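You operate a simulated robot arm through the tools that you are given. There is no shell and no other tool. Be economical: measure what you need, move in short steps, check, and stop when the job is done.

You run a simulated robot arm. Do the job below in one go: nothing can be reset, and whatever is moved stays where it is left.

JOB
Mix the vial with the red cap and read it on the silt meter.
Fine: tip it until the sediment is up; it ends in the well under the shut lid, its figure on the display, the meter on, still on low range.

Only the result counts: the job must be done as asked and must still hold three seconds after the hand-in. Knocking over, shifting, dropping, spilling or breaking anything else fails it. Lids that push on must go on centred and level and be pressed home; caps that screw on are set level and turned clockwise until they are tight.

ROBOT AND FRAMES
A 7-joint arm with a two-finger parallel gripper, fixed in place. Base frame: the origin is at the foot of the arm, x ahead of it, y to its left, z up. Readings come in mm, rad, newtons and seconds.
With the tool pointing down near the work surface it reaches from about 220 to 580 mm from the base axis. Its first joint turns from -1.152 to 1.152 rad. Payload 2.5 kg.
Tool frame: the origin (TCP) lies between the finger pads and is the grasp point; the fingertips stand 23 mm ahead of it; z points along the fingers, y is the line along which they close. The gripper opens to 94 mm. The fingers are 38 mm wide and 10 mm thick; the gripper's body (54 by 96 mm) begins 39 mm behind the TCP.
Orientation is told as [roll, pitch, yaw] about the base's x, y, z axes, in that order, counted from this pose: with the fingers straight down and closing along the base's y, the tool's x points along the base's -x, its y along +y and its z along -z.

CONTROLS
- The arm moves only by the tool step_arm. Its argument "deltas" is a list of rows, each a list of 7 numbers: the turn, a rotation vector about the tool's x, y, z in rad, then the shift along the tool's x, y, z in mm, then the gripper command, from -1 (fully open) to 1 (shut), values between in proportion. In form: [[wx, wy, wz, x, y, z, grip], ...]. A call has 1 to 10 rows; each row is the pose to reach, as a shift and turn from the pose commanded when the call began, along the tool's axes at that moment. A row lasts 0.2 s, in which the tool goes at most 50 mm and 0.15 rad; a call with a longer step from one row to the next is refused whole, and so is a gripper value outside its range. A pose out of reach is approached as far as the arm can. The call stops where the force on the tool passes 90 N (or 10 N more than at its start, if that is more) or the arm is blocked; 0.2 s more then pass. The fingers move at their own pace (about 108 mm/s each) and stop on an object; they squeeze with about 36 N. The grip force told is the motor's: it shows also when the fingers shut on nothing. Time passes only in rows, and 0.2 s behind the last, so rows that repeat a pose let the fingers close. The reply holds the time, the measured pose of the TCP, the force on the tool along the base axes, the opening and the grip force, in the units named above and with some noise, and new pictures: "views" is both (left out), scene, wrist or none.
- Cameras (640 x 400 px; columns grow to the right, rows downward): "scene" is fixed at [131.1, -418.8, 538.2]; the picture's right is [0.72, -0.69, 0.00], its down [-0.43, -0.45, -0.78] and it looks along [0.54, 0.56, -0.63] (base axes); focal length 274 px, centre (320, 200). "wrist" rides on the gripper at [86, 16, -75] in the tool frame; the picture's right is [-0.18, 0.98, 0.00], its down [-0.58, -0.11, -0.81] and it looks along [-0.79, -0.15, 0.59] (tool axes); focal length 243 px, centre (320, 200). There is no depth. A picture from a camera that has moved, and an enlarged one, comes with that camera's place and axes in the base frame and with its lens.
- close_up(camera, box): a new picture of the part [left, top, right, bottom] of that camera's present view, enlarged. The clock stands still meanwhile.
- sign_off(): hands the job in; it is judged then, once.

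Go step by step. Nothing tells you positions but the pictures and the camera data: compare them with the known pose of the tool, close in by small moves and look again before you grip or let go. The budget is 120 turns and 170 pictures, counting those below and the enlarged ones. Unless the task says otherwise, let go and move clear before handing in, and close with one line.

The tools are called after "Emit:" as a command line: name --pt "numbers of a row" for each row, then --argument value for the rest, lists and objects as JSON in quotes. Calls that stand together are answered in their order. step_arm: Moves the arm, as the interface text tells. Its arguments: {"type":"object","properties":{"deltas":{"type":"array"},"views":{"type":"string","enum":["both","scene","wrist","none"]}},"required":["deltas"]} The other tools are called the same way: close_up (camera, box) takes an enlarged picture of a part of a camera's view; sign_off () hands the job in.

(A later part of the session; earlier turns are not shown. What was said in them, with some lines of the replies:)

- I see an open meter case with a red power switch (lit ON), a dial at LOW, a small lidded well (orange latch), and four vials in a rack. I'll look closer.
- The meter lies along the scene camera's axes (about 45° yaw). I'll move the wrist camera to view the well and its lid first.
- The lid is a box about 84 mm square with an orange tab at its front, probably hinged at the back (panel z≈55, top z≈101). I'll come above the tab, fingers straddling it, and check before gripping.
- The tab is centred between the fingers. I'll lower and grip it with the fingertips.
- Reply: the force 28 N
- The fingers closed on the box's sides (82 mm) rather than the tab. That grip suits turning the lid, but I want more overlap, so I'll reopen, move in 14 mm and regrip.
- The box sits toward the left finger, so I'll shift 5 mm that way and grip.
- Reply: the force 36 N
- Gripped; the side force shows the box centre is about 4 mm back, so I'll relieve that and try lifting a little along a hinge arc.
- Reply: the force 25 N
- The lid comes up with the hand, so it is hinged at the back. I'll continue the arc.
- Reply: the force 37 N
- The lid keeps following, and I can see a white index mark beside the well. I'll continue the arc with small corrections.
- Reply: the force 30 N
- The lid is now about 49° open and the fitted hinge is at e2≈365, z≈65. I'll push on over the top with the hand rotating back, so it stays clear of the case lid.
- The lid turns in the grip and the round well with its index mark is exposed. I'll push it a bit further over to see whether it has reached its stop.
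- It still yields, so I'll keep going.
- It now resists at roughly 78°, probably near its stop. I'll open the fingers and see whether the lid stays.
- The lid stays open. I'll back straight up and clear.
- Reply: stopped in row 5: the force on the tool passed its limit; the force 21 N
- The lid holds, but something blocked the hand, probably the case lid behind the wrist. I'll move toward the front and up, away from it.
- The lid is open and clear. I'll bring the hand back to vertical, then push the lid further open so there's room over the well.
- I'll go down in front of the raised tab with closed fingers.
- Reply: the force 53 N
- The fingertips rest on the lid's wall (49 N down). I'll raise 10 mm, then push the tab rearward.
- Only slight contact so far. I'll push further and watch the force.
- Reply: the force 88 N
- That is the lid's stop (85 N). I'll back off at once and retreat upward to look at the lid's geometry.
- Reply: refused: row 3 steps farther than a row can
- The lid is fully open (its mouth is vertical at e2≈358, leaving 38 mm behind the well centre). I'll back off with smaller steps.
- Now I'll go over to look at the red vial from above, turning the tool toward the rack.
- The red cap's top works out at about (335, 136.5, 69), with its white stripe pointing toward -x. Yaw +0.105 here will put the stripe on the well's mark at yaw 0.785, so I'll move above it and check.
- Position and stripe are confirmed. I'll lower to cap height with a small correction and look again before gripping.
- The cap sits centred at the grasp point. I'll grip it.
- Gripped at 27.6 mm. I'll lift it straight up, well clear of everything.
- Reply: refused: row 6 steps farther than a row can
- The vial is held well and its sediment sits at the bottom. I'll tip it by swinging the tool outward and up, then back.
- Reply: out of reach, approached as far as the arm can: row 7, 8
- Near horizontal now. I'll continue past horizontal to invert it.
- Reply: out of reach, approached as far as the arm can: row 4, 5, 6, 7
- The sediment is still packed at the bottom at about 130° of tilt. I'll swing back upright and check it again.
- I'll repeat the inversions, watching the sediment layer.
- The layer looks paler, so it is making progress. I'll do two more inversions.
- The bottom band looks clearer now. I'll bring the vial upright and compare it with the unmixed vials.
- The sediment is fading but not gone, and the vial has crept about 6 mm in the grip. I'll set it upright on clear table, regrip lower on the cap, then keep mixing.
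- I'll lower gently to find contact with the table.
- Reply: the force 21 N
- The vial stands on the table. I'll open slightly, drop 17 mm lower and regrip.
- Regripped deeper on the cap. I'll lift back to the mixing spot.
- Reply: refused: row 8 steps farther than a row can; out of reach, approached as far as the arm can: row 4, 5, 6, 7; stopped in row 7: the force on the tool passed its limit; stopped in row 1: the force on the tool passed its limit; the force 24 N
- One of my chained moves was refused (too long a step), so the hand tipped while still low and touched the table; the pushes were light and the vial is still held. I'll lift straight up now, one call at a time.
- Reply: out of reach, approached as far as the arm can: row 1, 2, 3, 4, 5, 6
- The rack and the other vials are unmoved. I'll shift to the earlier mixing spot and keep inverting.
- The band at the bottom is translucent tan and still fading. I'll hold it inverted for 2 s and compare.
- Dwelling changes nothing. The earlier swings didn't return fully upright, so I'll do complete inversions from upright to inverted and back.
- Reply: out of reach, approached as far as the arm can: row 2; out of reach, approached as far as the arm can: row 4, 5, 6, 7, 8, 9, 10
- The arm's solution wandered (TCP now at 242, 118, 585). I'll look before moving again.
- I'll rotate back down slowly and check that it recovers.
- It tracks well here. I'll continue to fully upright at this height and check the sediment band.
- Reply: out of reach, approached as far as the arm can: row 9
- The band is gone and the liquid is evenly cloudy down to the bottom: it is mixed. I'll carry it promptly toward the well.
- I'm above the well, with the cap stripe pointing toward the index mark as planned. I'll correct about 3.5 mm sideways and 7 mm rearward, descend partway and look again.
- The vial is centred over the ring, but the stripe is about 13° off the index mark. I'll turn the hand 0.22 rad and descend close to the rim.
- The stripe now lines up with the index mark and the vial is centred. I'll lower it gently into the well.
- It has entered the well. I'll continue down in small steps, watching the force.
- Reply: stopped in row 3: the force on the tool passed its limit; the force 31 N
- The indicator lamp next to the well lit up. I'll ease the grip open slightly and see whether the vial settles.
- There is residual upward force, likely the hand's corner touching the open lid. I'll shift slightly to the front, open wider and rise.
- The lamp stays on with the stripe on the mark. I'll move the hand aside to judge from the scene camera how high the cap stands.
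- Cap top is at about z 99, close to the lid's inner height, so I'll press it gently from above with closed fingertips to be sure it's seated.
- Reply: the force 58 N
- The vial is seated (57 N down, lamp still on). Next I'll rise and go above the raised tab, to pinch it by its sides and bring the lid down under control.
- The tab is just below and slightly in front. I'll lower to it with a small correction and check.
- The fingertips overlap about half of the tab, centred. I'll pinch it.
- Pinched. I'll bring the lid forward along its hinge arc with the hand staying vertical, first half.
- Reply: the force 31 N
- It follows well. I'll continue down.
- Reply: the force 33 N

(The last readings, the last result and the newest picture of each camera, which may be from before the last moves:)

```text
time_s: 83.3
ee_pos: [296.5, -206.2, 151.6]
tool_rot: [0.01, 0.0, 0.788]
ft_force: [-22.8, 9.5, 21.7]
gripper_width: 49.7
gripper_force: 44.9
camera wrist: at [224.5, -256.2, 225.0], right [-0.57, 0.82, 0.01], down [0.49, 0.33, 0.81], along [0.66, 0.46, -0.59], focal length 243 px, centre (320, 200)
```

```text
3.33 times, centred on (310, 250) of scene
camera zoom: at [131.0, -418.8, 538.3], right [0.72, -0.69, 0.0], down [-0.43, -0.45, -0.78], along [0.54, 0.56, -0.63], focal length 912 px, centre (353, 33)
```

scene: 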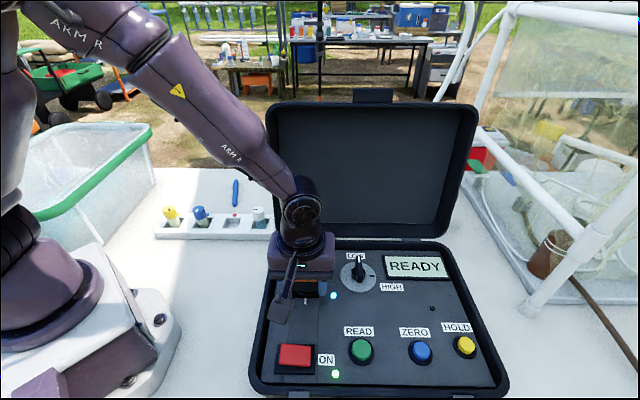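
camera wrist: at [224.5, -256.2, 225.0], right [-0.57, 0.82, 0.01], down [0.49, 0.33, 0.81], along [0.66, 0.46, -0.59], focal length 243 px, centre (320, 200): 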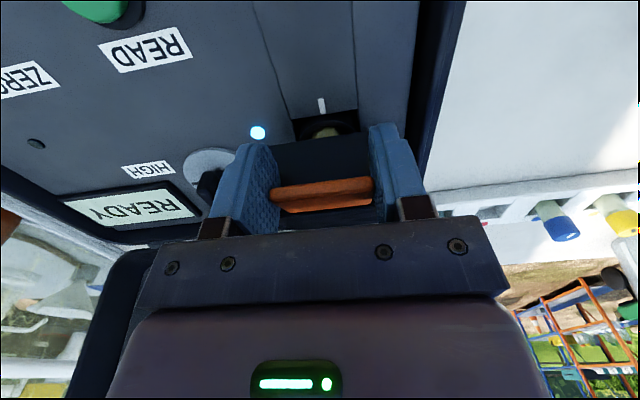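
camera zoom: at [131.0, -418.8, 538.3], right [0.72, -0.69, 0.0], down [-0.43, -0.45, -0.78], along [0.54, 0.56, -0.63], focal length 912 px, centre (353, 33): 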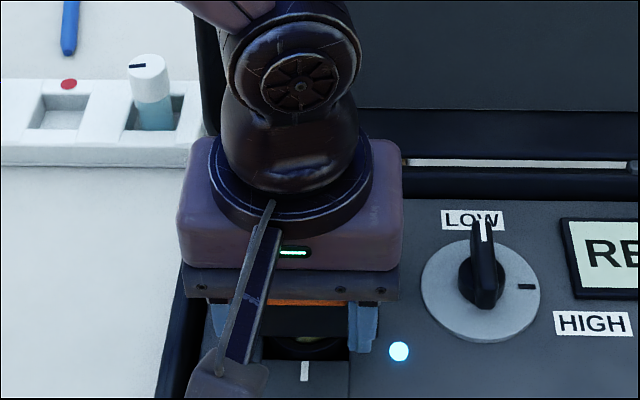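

Still following, with the tab now higher in the grip. I'll continue downward.

Emit:
step_arm --pt "0 0 0 6 0 13 1" --pt "0 0 0 11 0 26 1" --pt "0 0 0 14 0 38 1"

Emit:
close_up --camera "scene" --box '[250, 230, 370, 320]'

```text
time_s: 84.1
ee_pos: [286.8, -216.1, 115.2]
tool_rot: [0.009, -0.002, 0.787]
ft_force: [-29.0, -3.8, 19.1]
gripper_width: 50.0
gripper_force: 44.7
camera wrist: at [214.1, -266.0, 187.6], right [-0.57, 0.82, 0.01], down [0.49, 0.33, 0.81], along [0.66, 0.46, -0.59], focal length 243 px, centre (320, 200)
```

scene: 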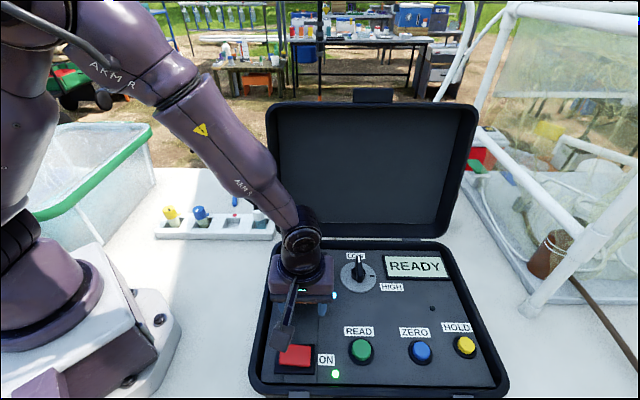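
wrist: 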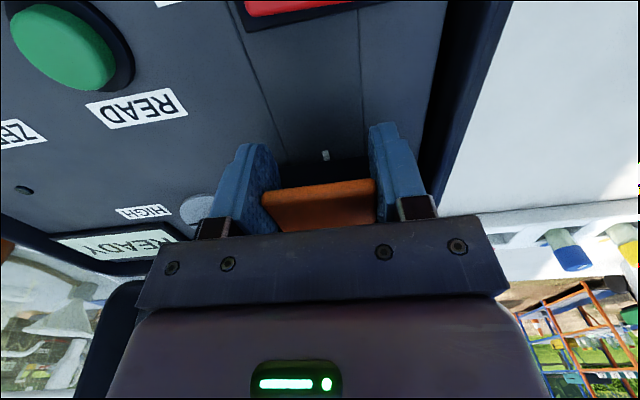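

```text
4.44 times, centred on (310, 275) of scene
camera zoom: at [131.0, -418.8, 538.3], right [0.72, -0.69, 0.0], down [-0.43, -0.45, -0.78], along [0.54, 0.56, -0.63], focal length 1216 px, centre (364, -133)
```

zoom: 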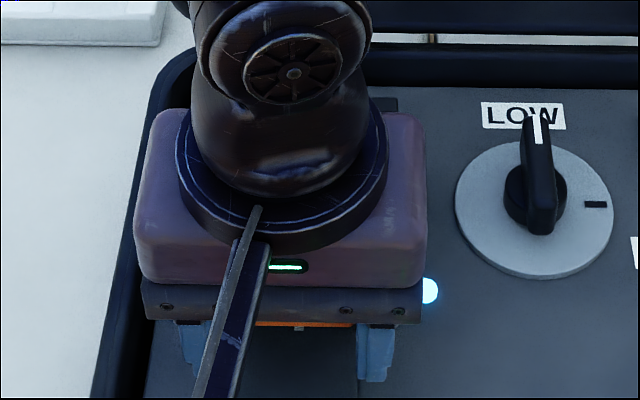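

Nearly shut. I'll lower a little more, then release.

Emit:
step_arm --pt "0 0 0 2 0 7 1" --pt "0 0 0 2 0 14 1"

```text
time_s: 84.7
ee_pos: [284.5, -218.0, 100.9]
tool_rot: [0.008, 0.0, 0.786]
ft_force: [-36.7, -6.0, 30.8]
gripper_width: 49.9
gripper_force: 44.8
camera wrist: at [212.3, -267.6, 174.2], right [-0.57, 0.82, 0.01], down [0.49, 0.33, 0.81], along [0.66, 0.46, -0.59], focal length 243 px, centre (320, 200)
```

scene: 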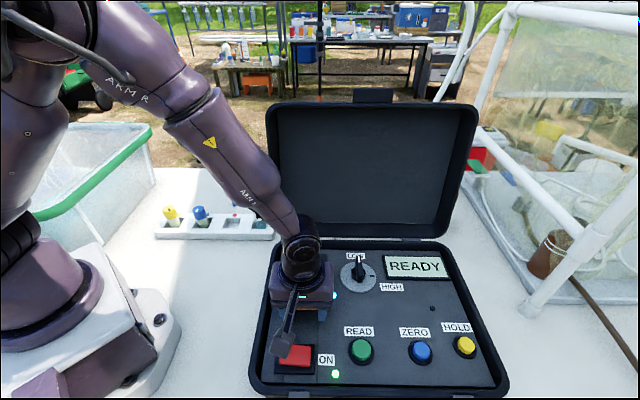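
wrist: 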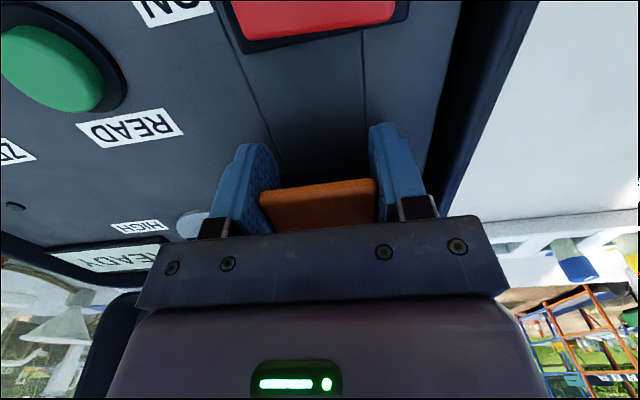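

I'll release and rise.

Emit:
step_arm --pt "0 0 0 2 0 0 -0.4" --pt "0 0 0 2 0 0 -0.4" --pt "0 0 0 4 0 -40 -0.4" --pt "0 0 0 6 0 -85 -0.4"

Emit:
close_up --camera "wrist" --box '[200, 40, 440, 220]'

```text
time_s: 85.7
ee_pos: [283.9, -219.0, 186.9]
tool_rot: [0.003, -0.005, 0.792]
ft_force: [0.0, -1.0, 0.6]
gripper_width: 65.9
gripper_force: 0.1
camera wrist: at [211.5, -270.0, 260.3], right [-0.57, 0.82, 0.0], down [0.48, 0.33, 0.81], along [0.66, 0.46, -0.59], focal length 243 px, centre (320, 200)
```

scene: 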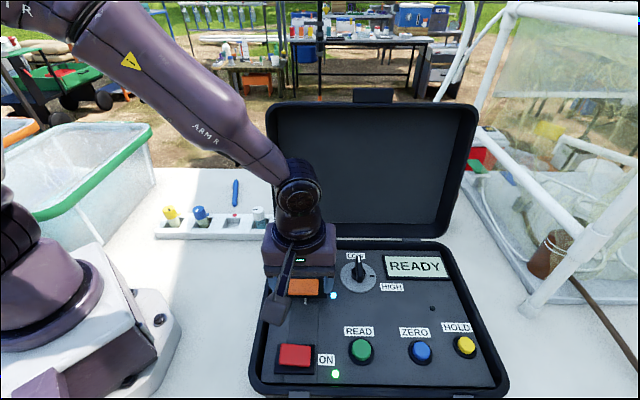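
wrist: 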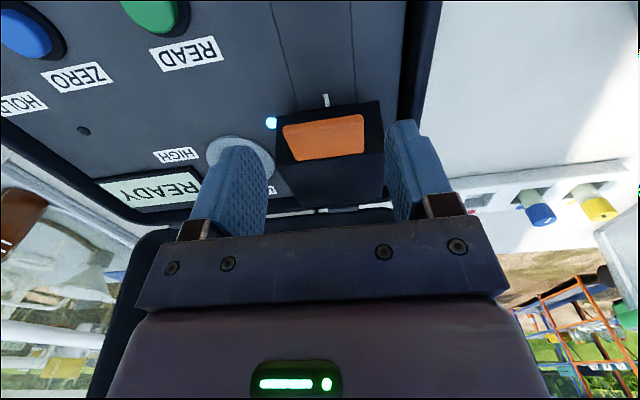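

```text
2.22 times, centred on (320, 130) of wrist
camera zoom: at [211.5, -270.0, 260.3], right [-0.57, 0.82, 0.0], down [0.48, 0.33, 0.81], along [0.66, 0.46, -0.59], focal length 539 px, centre (320, 356)
```

zoom: 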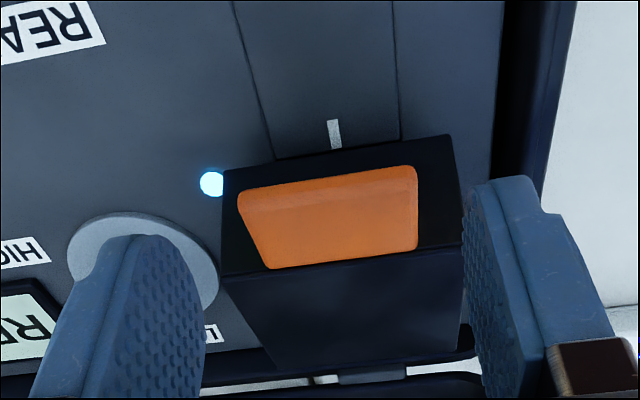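

The lid rests about 30° open on its own. I'll close the fingers and press its front edge down from above.

Emit:
step_arm --pt "0 0 0 -15 0 -25 1" --pt "0 0 0 -36 0 -25 1" --pt "0 0 0 -36 0 -25 1" --pt "0 0 0 -36 0 0 1" --pt "0 0 0 -36 0 15 1" --pt "0 0 0 -36 0 30 1" --pt "0 0 0 -36 0 40 1"

Emit:
close_up --camera "scene" --box '[250, 220, 370, 320]'

```text
time_s: 87.3
ee_pos: [309.4, -193.7, 145.9]
tool_rot: [0.006, -0.002, 0.791]
ft_force: [0.6, 0.1, -0.4]
gripper_width: 0.0
gripper_force: 36.4
camera wrist: at [237.4, -244.2, 219.5], right [-0.57, 0.82, 0.01], down [0.49, 0.33, 0.81], along [0.66, 0.46, -0.59], focal length 243 px, centre (320, 200)
```

scene: 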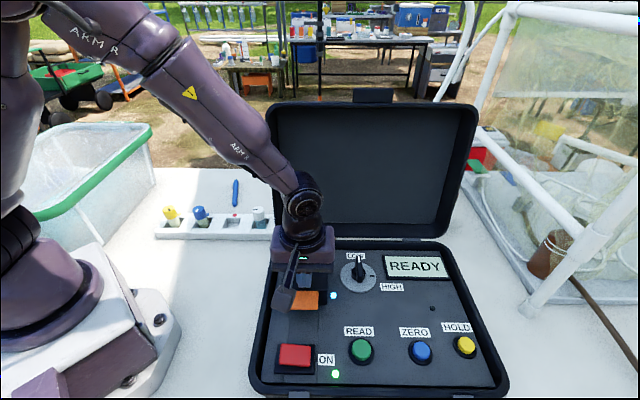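
wrist: 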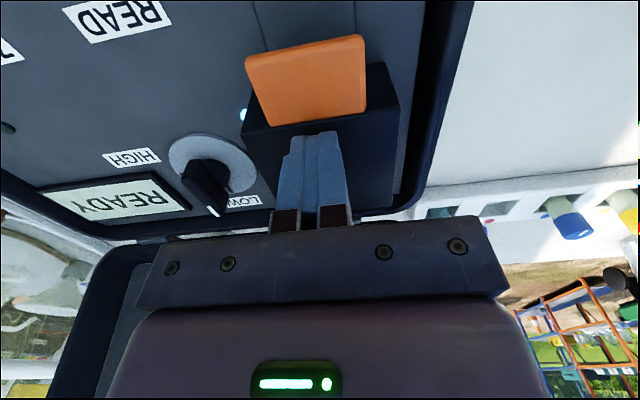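

```text
4.00 times, centred on (310, 270) of scene
camera zoom: at [131.1, -418.8, 538.2], right [0.72, -0.69, 0.0], down [-0.43, -0.45, -0.78], along [0.54, 0.56, -0.63], focal length 1095 px, centre (360, -80)
```

zoom: 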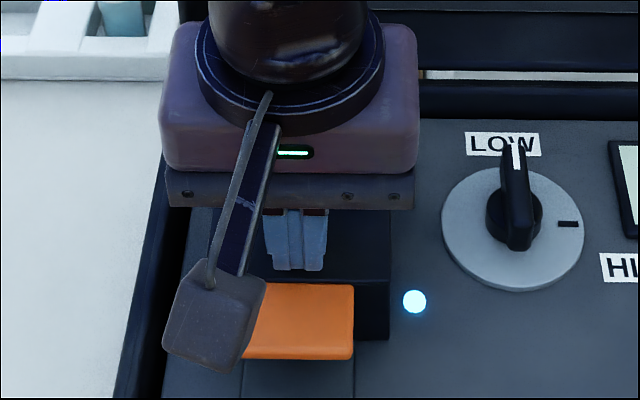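

The lid looks almost or fully shut. I'll press down gently to confirm.

Emit:
step_arm --pt "0 0 0 0 0 6 1" --pt "0 0 0 0 0 11 1" --pt "0 0 0 0 0 15 1" --views "wrist"

```text
time_s: 87.9
ee_pos: [308.9, -194.5, 142.9]
tool_rot: [0.006, -0.002, 0.793]
ft_force: [-6.9, 7.0, 23.7]
gripper_width: 0.1
gripper_force: 35.7
stopped in row 2: the force on the tool passed its limit (the readings are from after the stop); the commanded pose is now the measured one
camera wrist: at [237.5, -244.6, 216.0], right [-0.57, 0.82, 0.0], down [0.49, 0.33, 0.81], along [0.66, 0.46, -0.59], focal length 243 px, centre (320, 200)
```

wrist: 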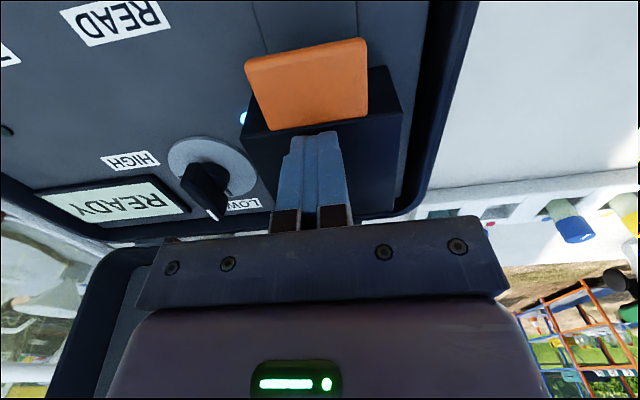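

The tab's pixels match the original closed picture exactly, so the lid is shut. I'll rise and go over the green READ button at about (318, -325, 64).

Emit:
step_arm --pt "0 0 0 0 0 -20 1" --pt "0 0 0 10 -12 -50 1" --pt "0 0 0 35 -40 -50 1" --pt "0 0 0 60 -70 -50 1" --pt "0 0 0 86 -98 -40 1" --pt "0 0 0 86 -98 -10 1"

Emit:
close_up --camera "scene" --box '[250, 230, 410, 380]'

```text
time_s: 89.3
ee_pos: [318.4, -325.0, 149.8]
tool_rot: [0.003, -0.001, 0.789]
ft_force: [0.5, -0.1, -0.1]
gripper_width: 0.1
gripper_force: 35.7
camera wrist: at [246.4, -375.6, 224.1], right [-0.57, 0.82, 0.0], down [0.49, 0.33, 0.81], along [0.66, 0.46, -0.59], focal length 243 px, centre (320, 200)
```

scene: 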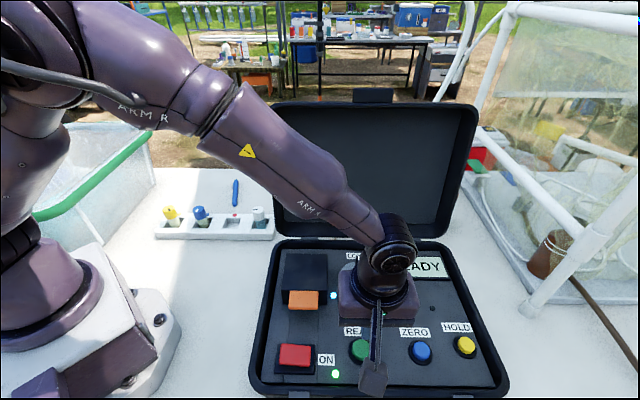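
wrist: 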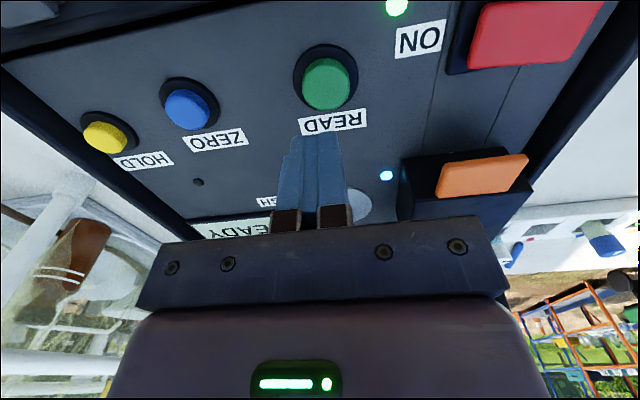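

```text
2.67 times, centred on (330, 305) of scene
camera zoom: at [131.1, -418.8, 538.2], right [0.72, -0.69, 0.0], down [-0.43, -0.45, -0.78], along [0.54, 0.56, -0.63], focal length 730 px, centre (293, -80)
```

zoom: 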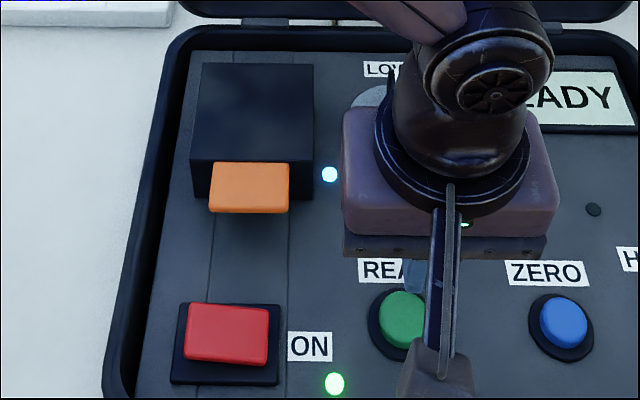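

Aim is within a few mm. I'll shift 3 mm and descend toward the button in small steps.

Emit:
step_arm --pt "0 0 0 1 3 20 1" --pt "0 0 0 1 3 38 1" --pt "0 0 0 1 3 44 1" --views "wrist"

```text
time_s: 90.1
ee_pos: [316.1, -322.5, 106.9]
tool_rot: [0.005, -0.002, 0.791]
ft_force: [-0.5, 0.2, 0.7]
gripper_width: 0.1
gripper_force: 36.1
camera wrist: at [244.0, -372.9, 180.2], right [-0.57, 0.82, 0.0], down [0.49, 0.33, 0.81], along [0.66, 0.46, -0.59], focal length 243 px, centre (320, 200)
```

wrist: 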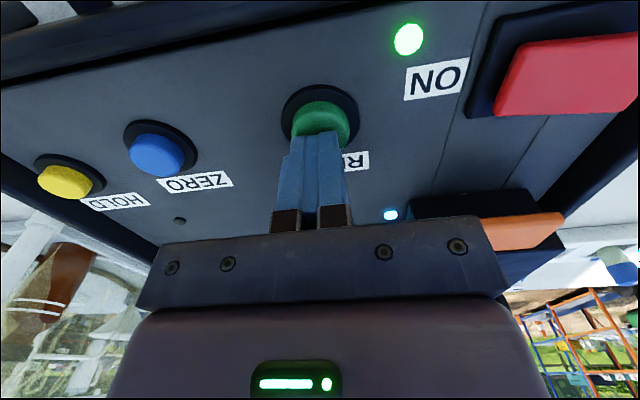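

Emit:
step_arm --pt "0 0 0 0 0 4 1" --pt "0 0 0 0 0 8 1" --views "none"

```text
time_s: 90.7
ee_pos: [316.6, -322.8, 101.5]
tool_rot: [0.003, 0.001, 0.79]
ft_force: [-10.0, 8.9, 31.7]
gripper_width: 0.1
gripper_force: 36.0
```

There's contact at 32 N. I'll lift off and look at the display.

Emit:
step_arm --pt "0 0 0 0 0 1 1" --pt "0 0 0 0 0 -20 1" --pt "0 0 0 0 0 -60 1" --pt "0 0 0 30 30 -80 1" --pt "0 0 0 30 70 -80 1" --pt "0 0 0 30 110 -80 1"

Emit:
close_up --camera "scene" --box '[330, 235, 490, 385]'

```text
time_s: 92.1
ee_pos: [214.8, -266.3, 179.4]
tool_rot: [0.002, -0.003, 0.79]
ft_force: [-0.3, 0.1, 0.0]
gripper_width: 0.1
gripper_force: 36.3
camera wrist: at [142.7, -316.0, 253.0], right [-0.57, 0.82, 0.0], down [0.49, 0.33, 0.81], along [0.66, 0.46, -0.59], focal length 243 px, centre (320, 200)
```

scene: 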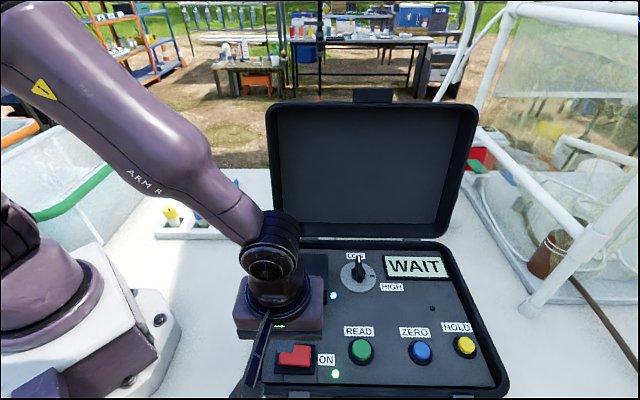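
wrist: 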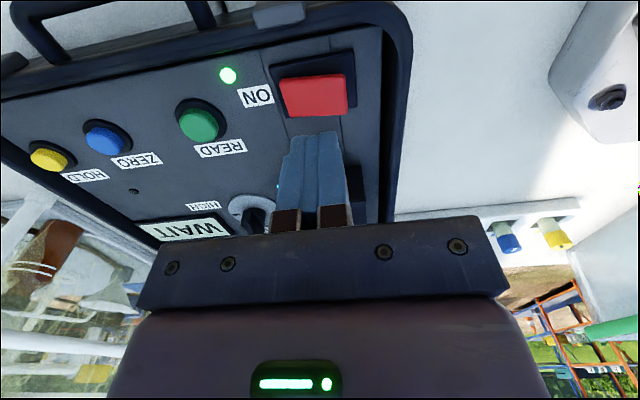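

```text
2.67 times, centred on (410, 310) of scene
camera zoom: at [131.1, -418.9, 538.2], right [0.72, -0.69, 0.0], down [-0.43, -0.45, -0.78], along [0.54, 0.56, -0.63], focal length 730 px, centre (80, -93)
```

zoom: 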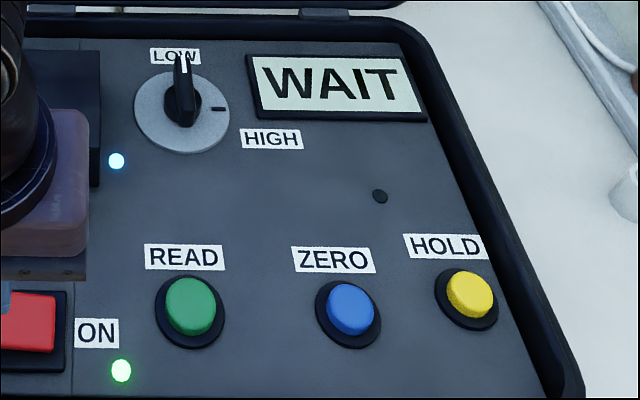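

The display shows WAIT, so the reading has started. I'll rise clear and wait for the figure.

Emit:
step_arm --pt "0 0 0 0 0 -40 1" --pt "0 0 0 0 0 -80 1" --pt "0 0 0 0 20 -110 1" --pt "0 0 0 0 30 -110 1" --pt "0 0 0 0 30 -110 1" --pt "0 0 0 0 30 -110 1" --pt "0 0 0 0 30 -110 1" --pt "0 0 0 0 30 -110 1" --pt "0 0 0 0 30 -110 1" --pt "0 0 0 0 30 -110 1" --views "scene"

Emit:
close_up --camera "scene" --box '[250, 235, 470, 385]'

```text
time_s: 94.3
ee_pos: [194.1, -246.8, 290.0]
tool_rot: [0.002, -0.002, 0.792]
ft_force: [-0.3, 0.0, 0.4]
gripper_width: 0.3
gripper_force: 36.2
```

scene: 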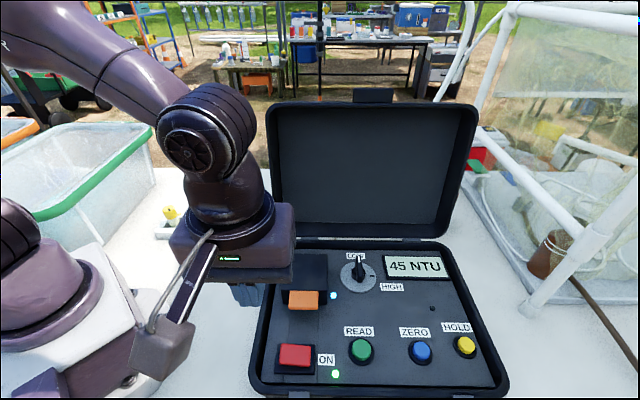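

```text
2.67 times, centred on (360, 310) of scene
camera zoom: at [131.1, -418.8, 538.2], right [0.72, -0.69, 0.0], down [-0.43, -0.45, -0.78], along [0.54, 0.56, -0.63], focal length 730 px, centre (213, -93)
```

zoom: 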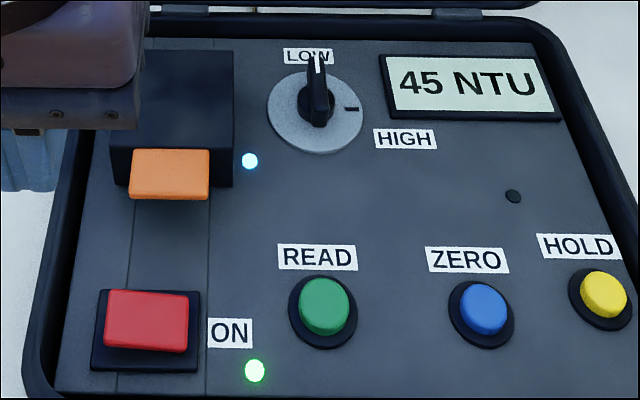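

The display shows 45 NTU with the lid shut, the meter on, the range at LOW and the hand clear. I'll hand in.

Emit:
sign_off

```text
The job is handed in.
```

I mixed the red-capped vial until the sediment was up and seated it in the well under the shut lid. The meter reads 45 NTU, and it is on and still on low range.
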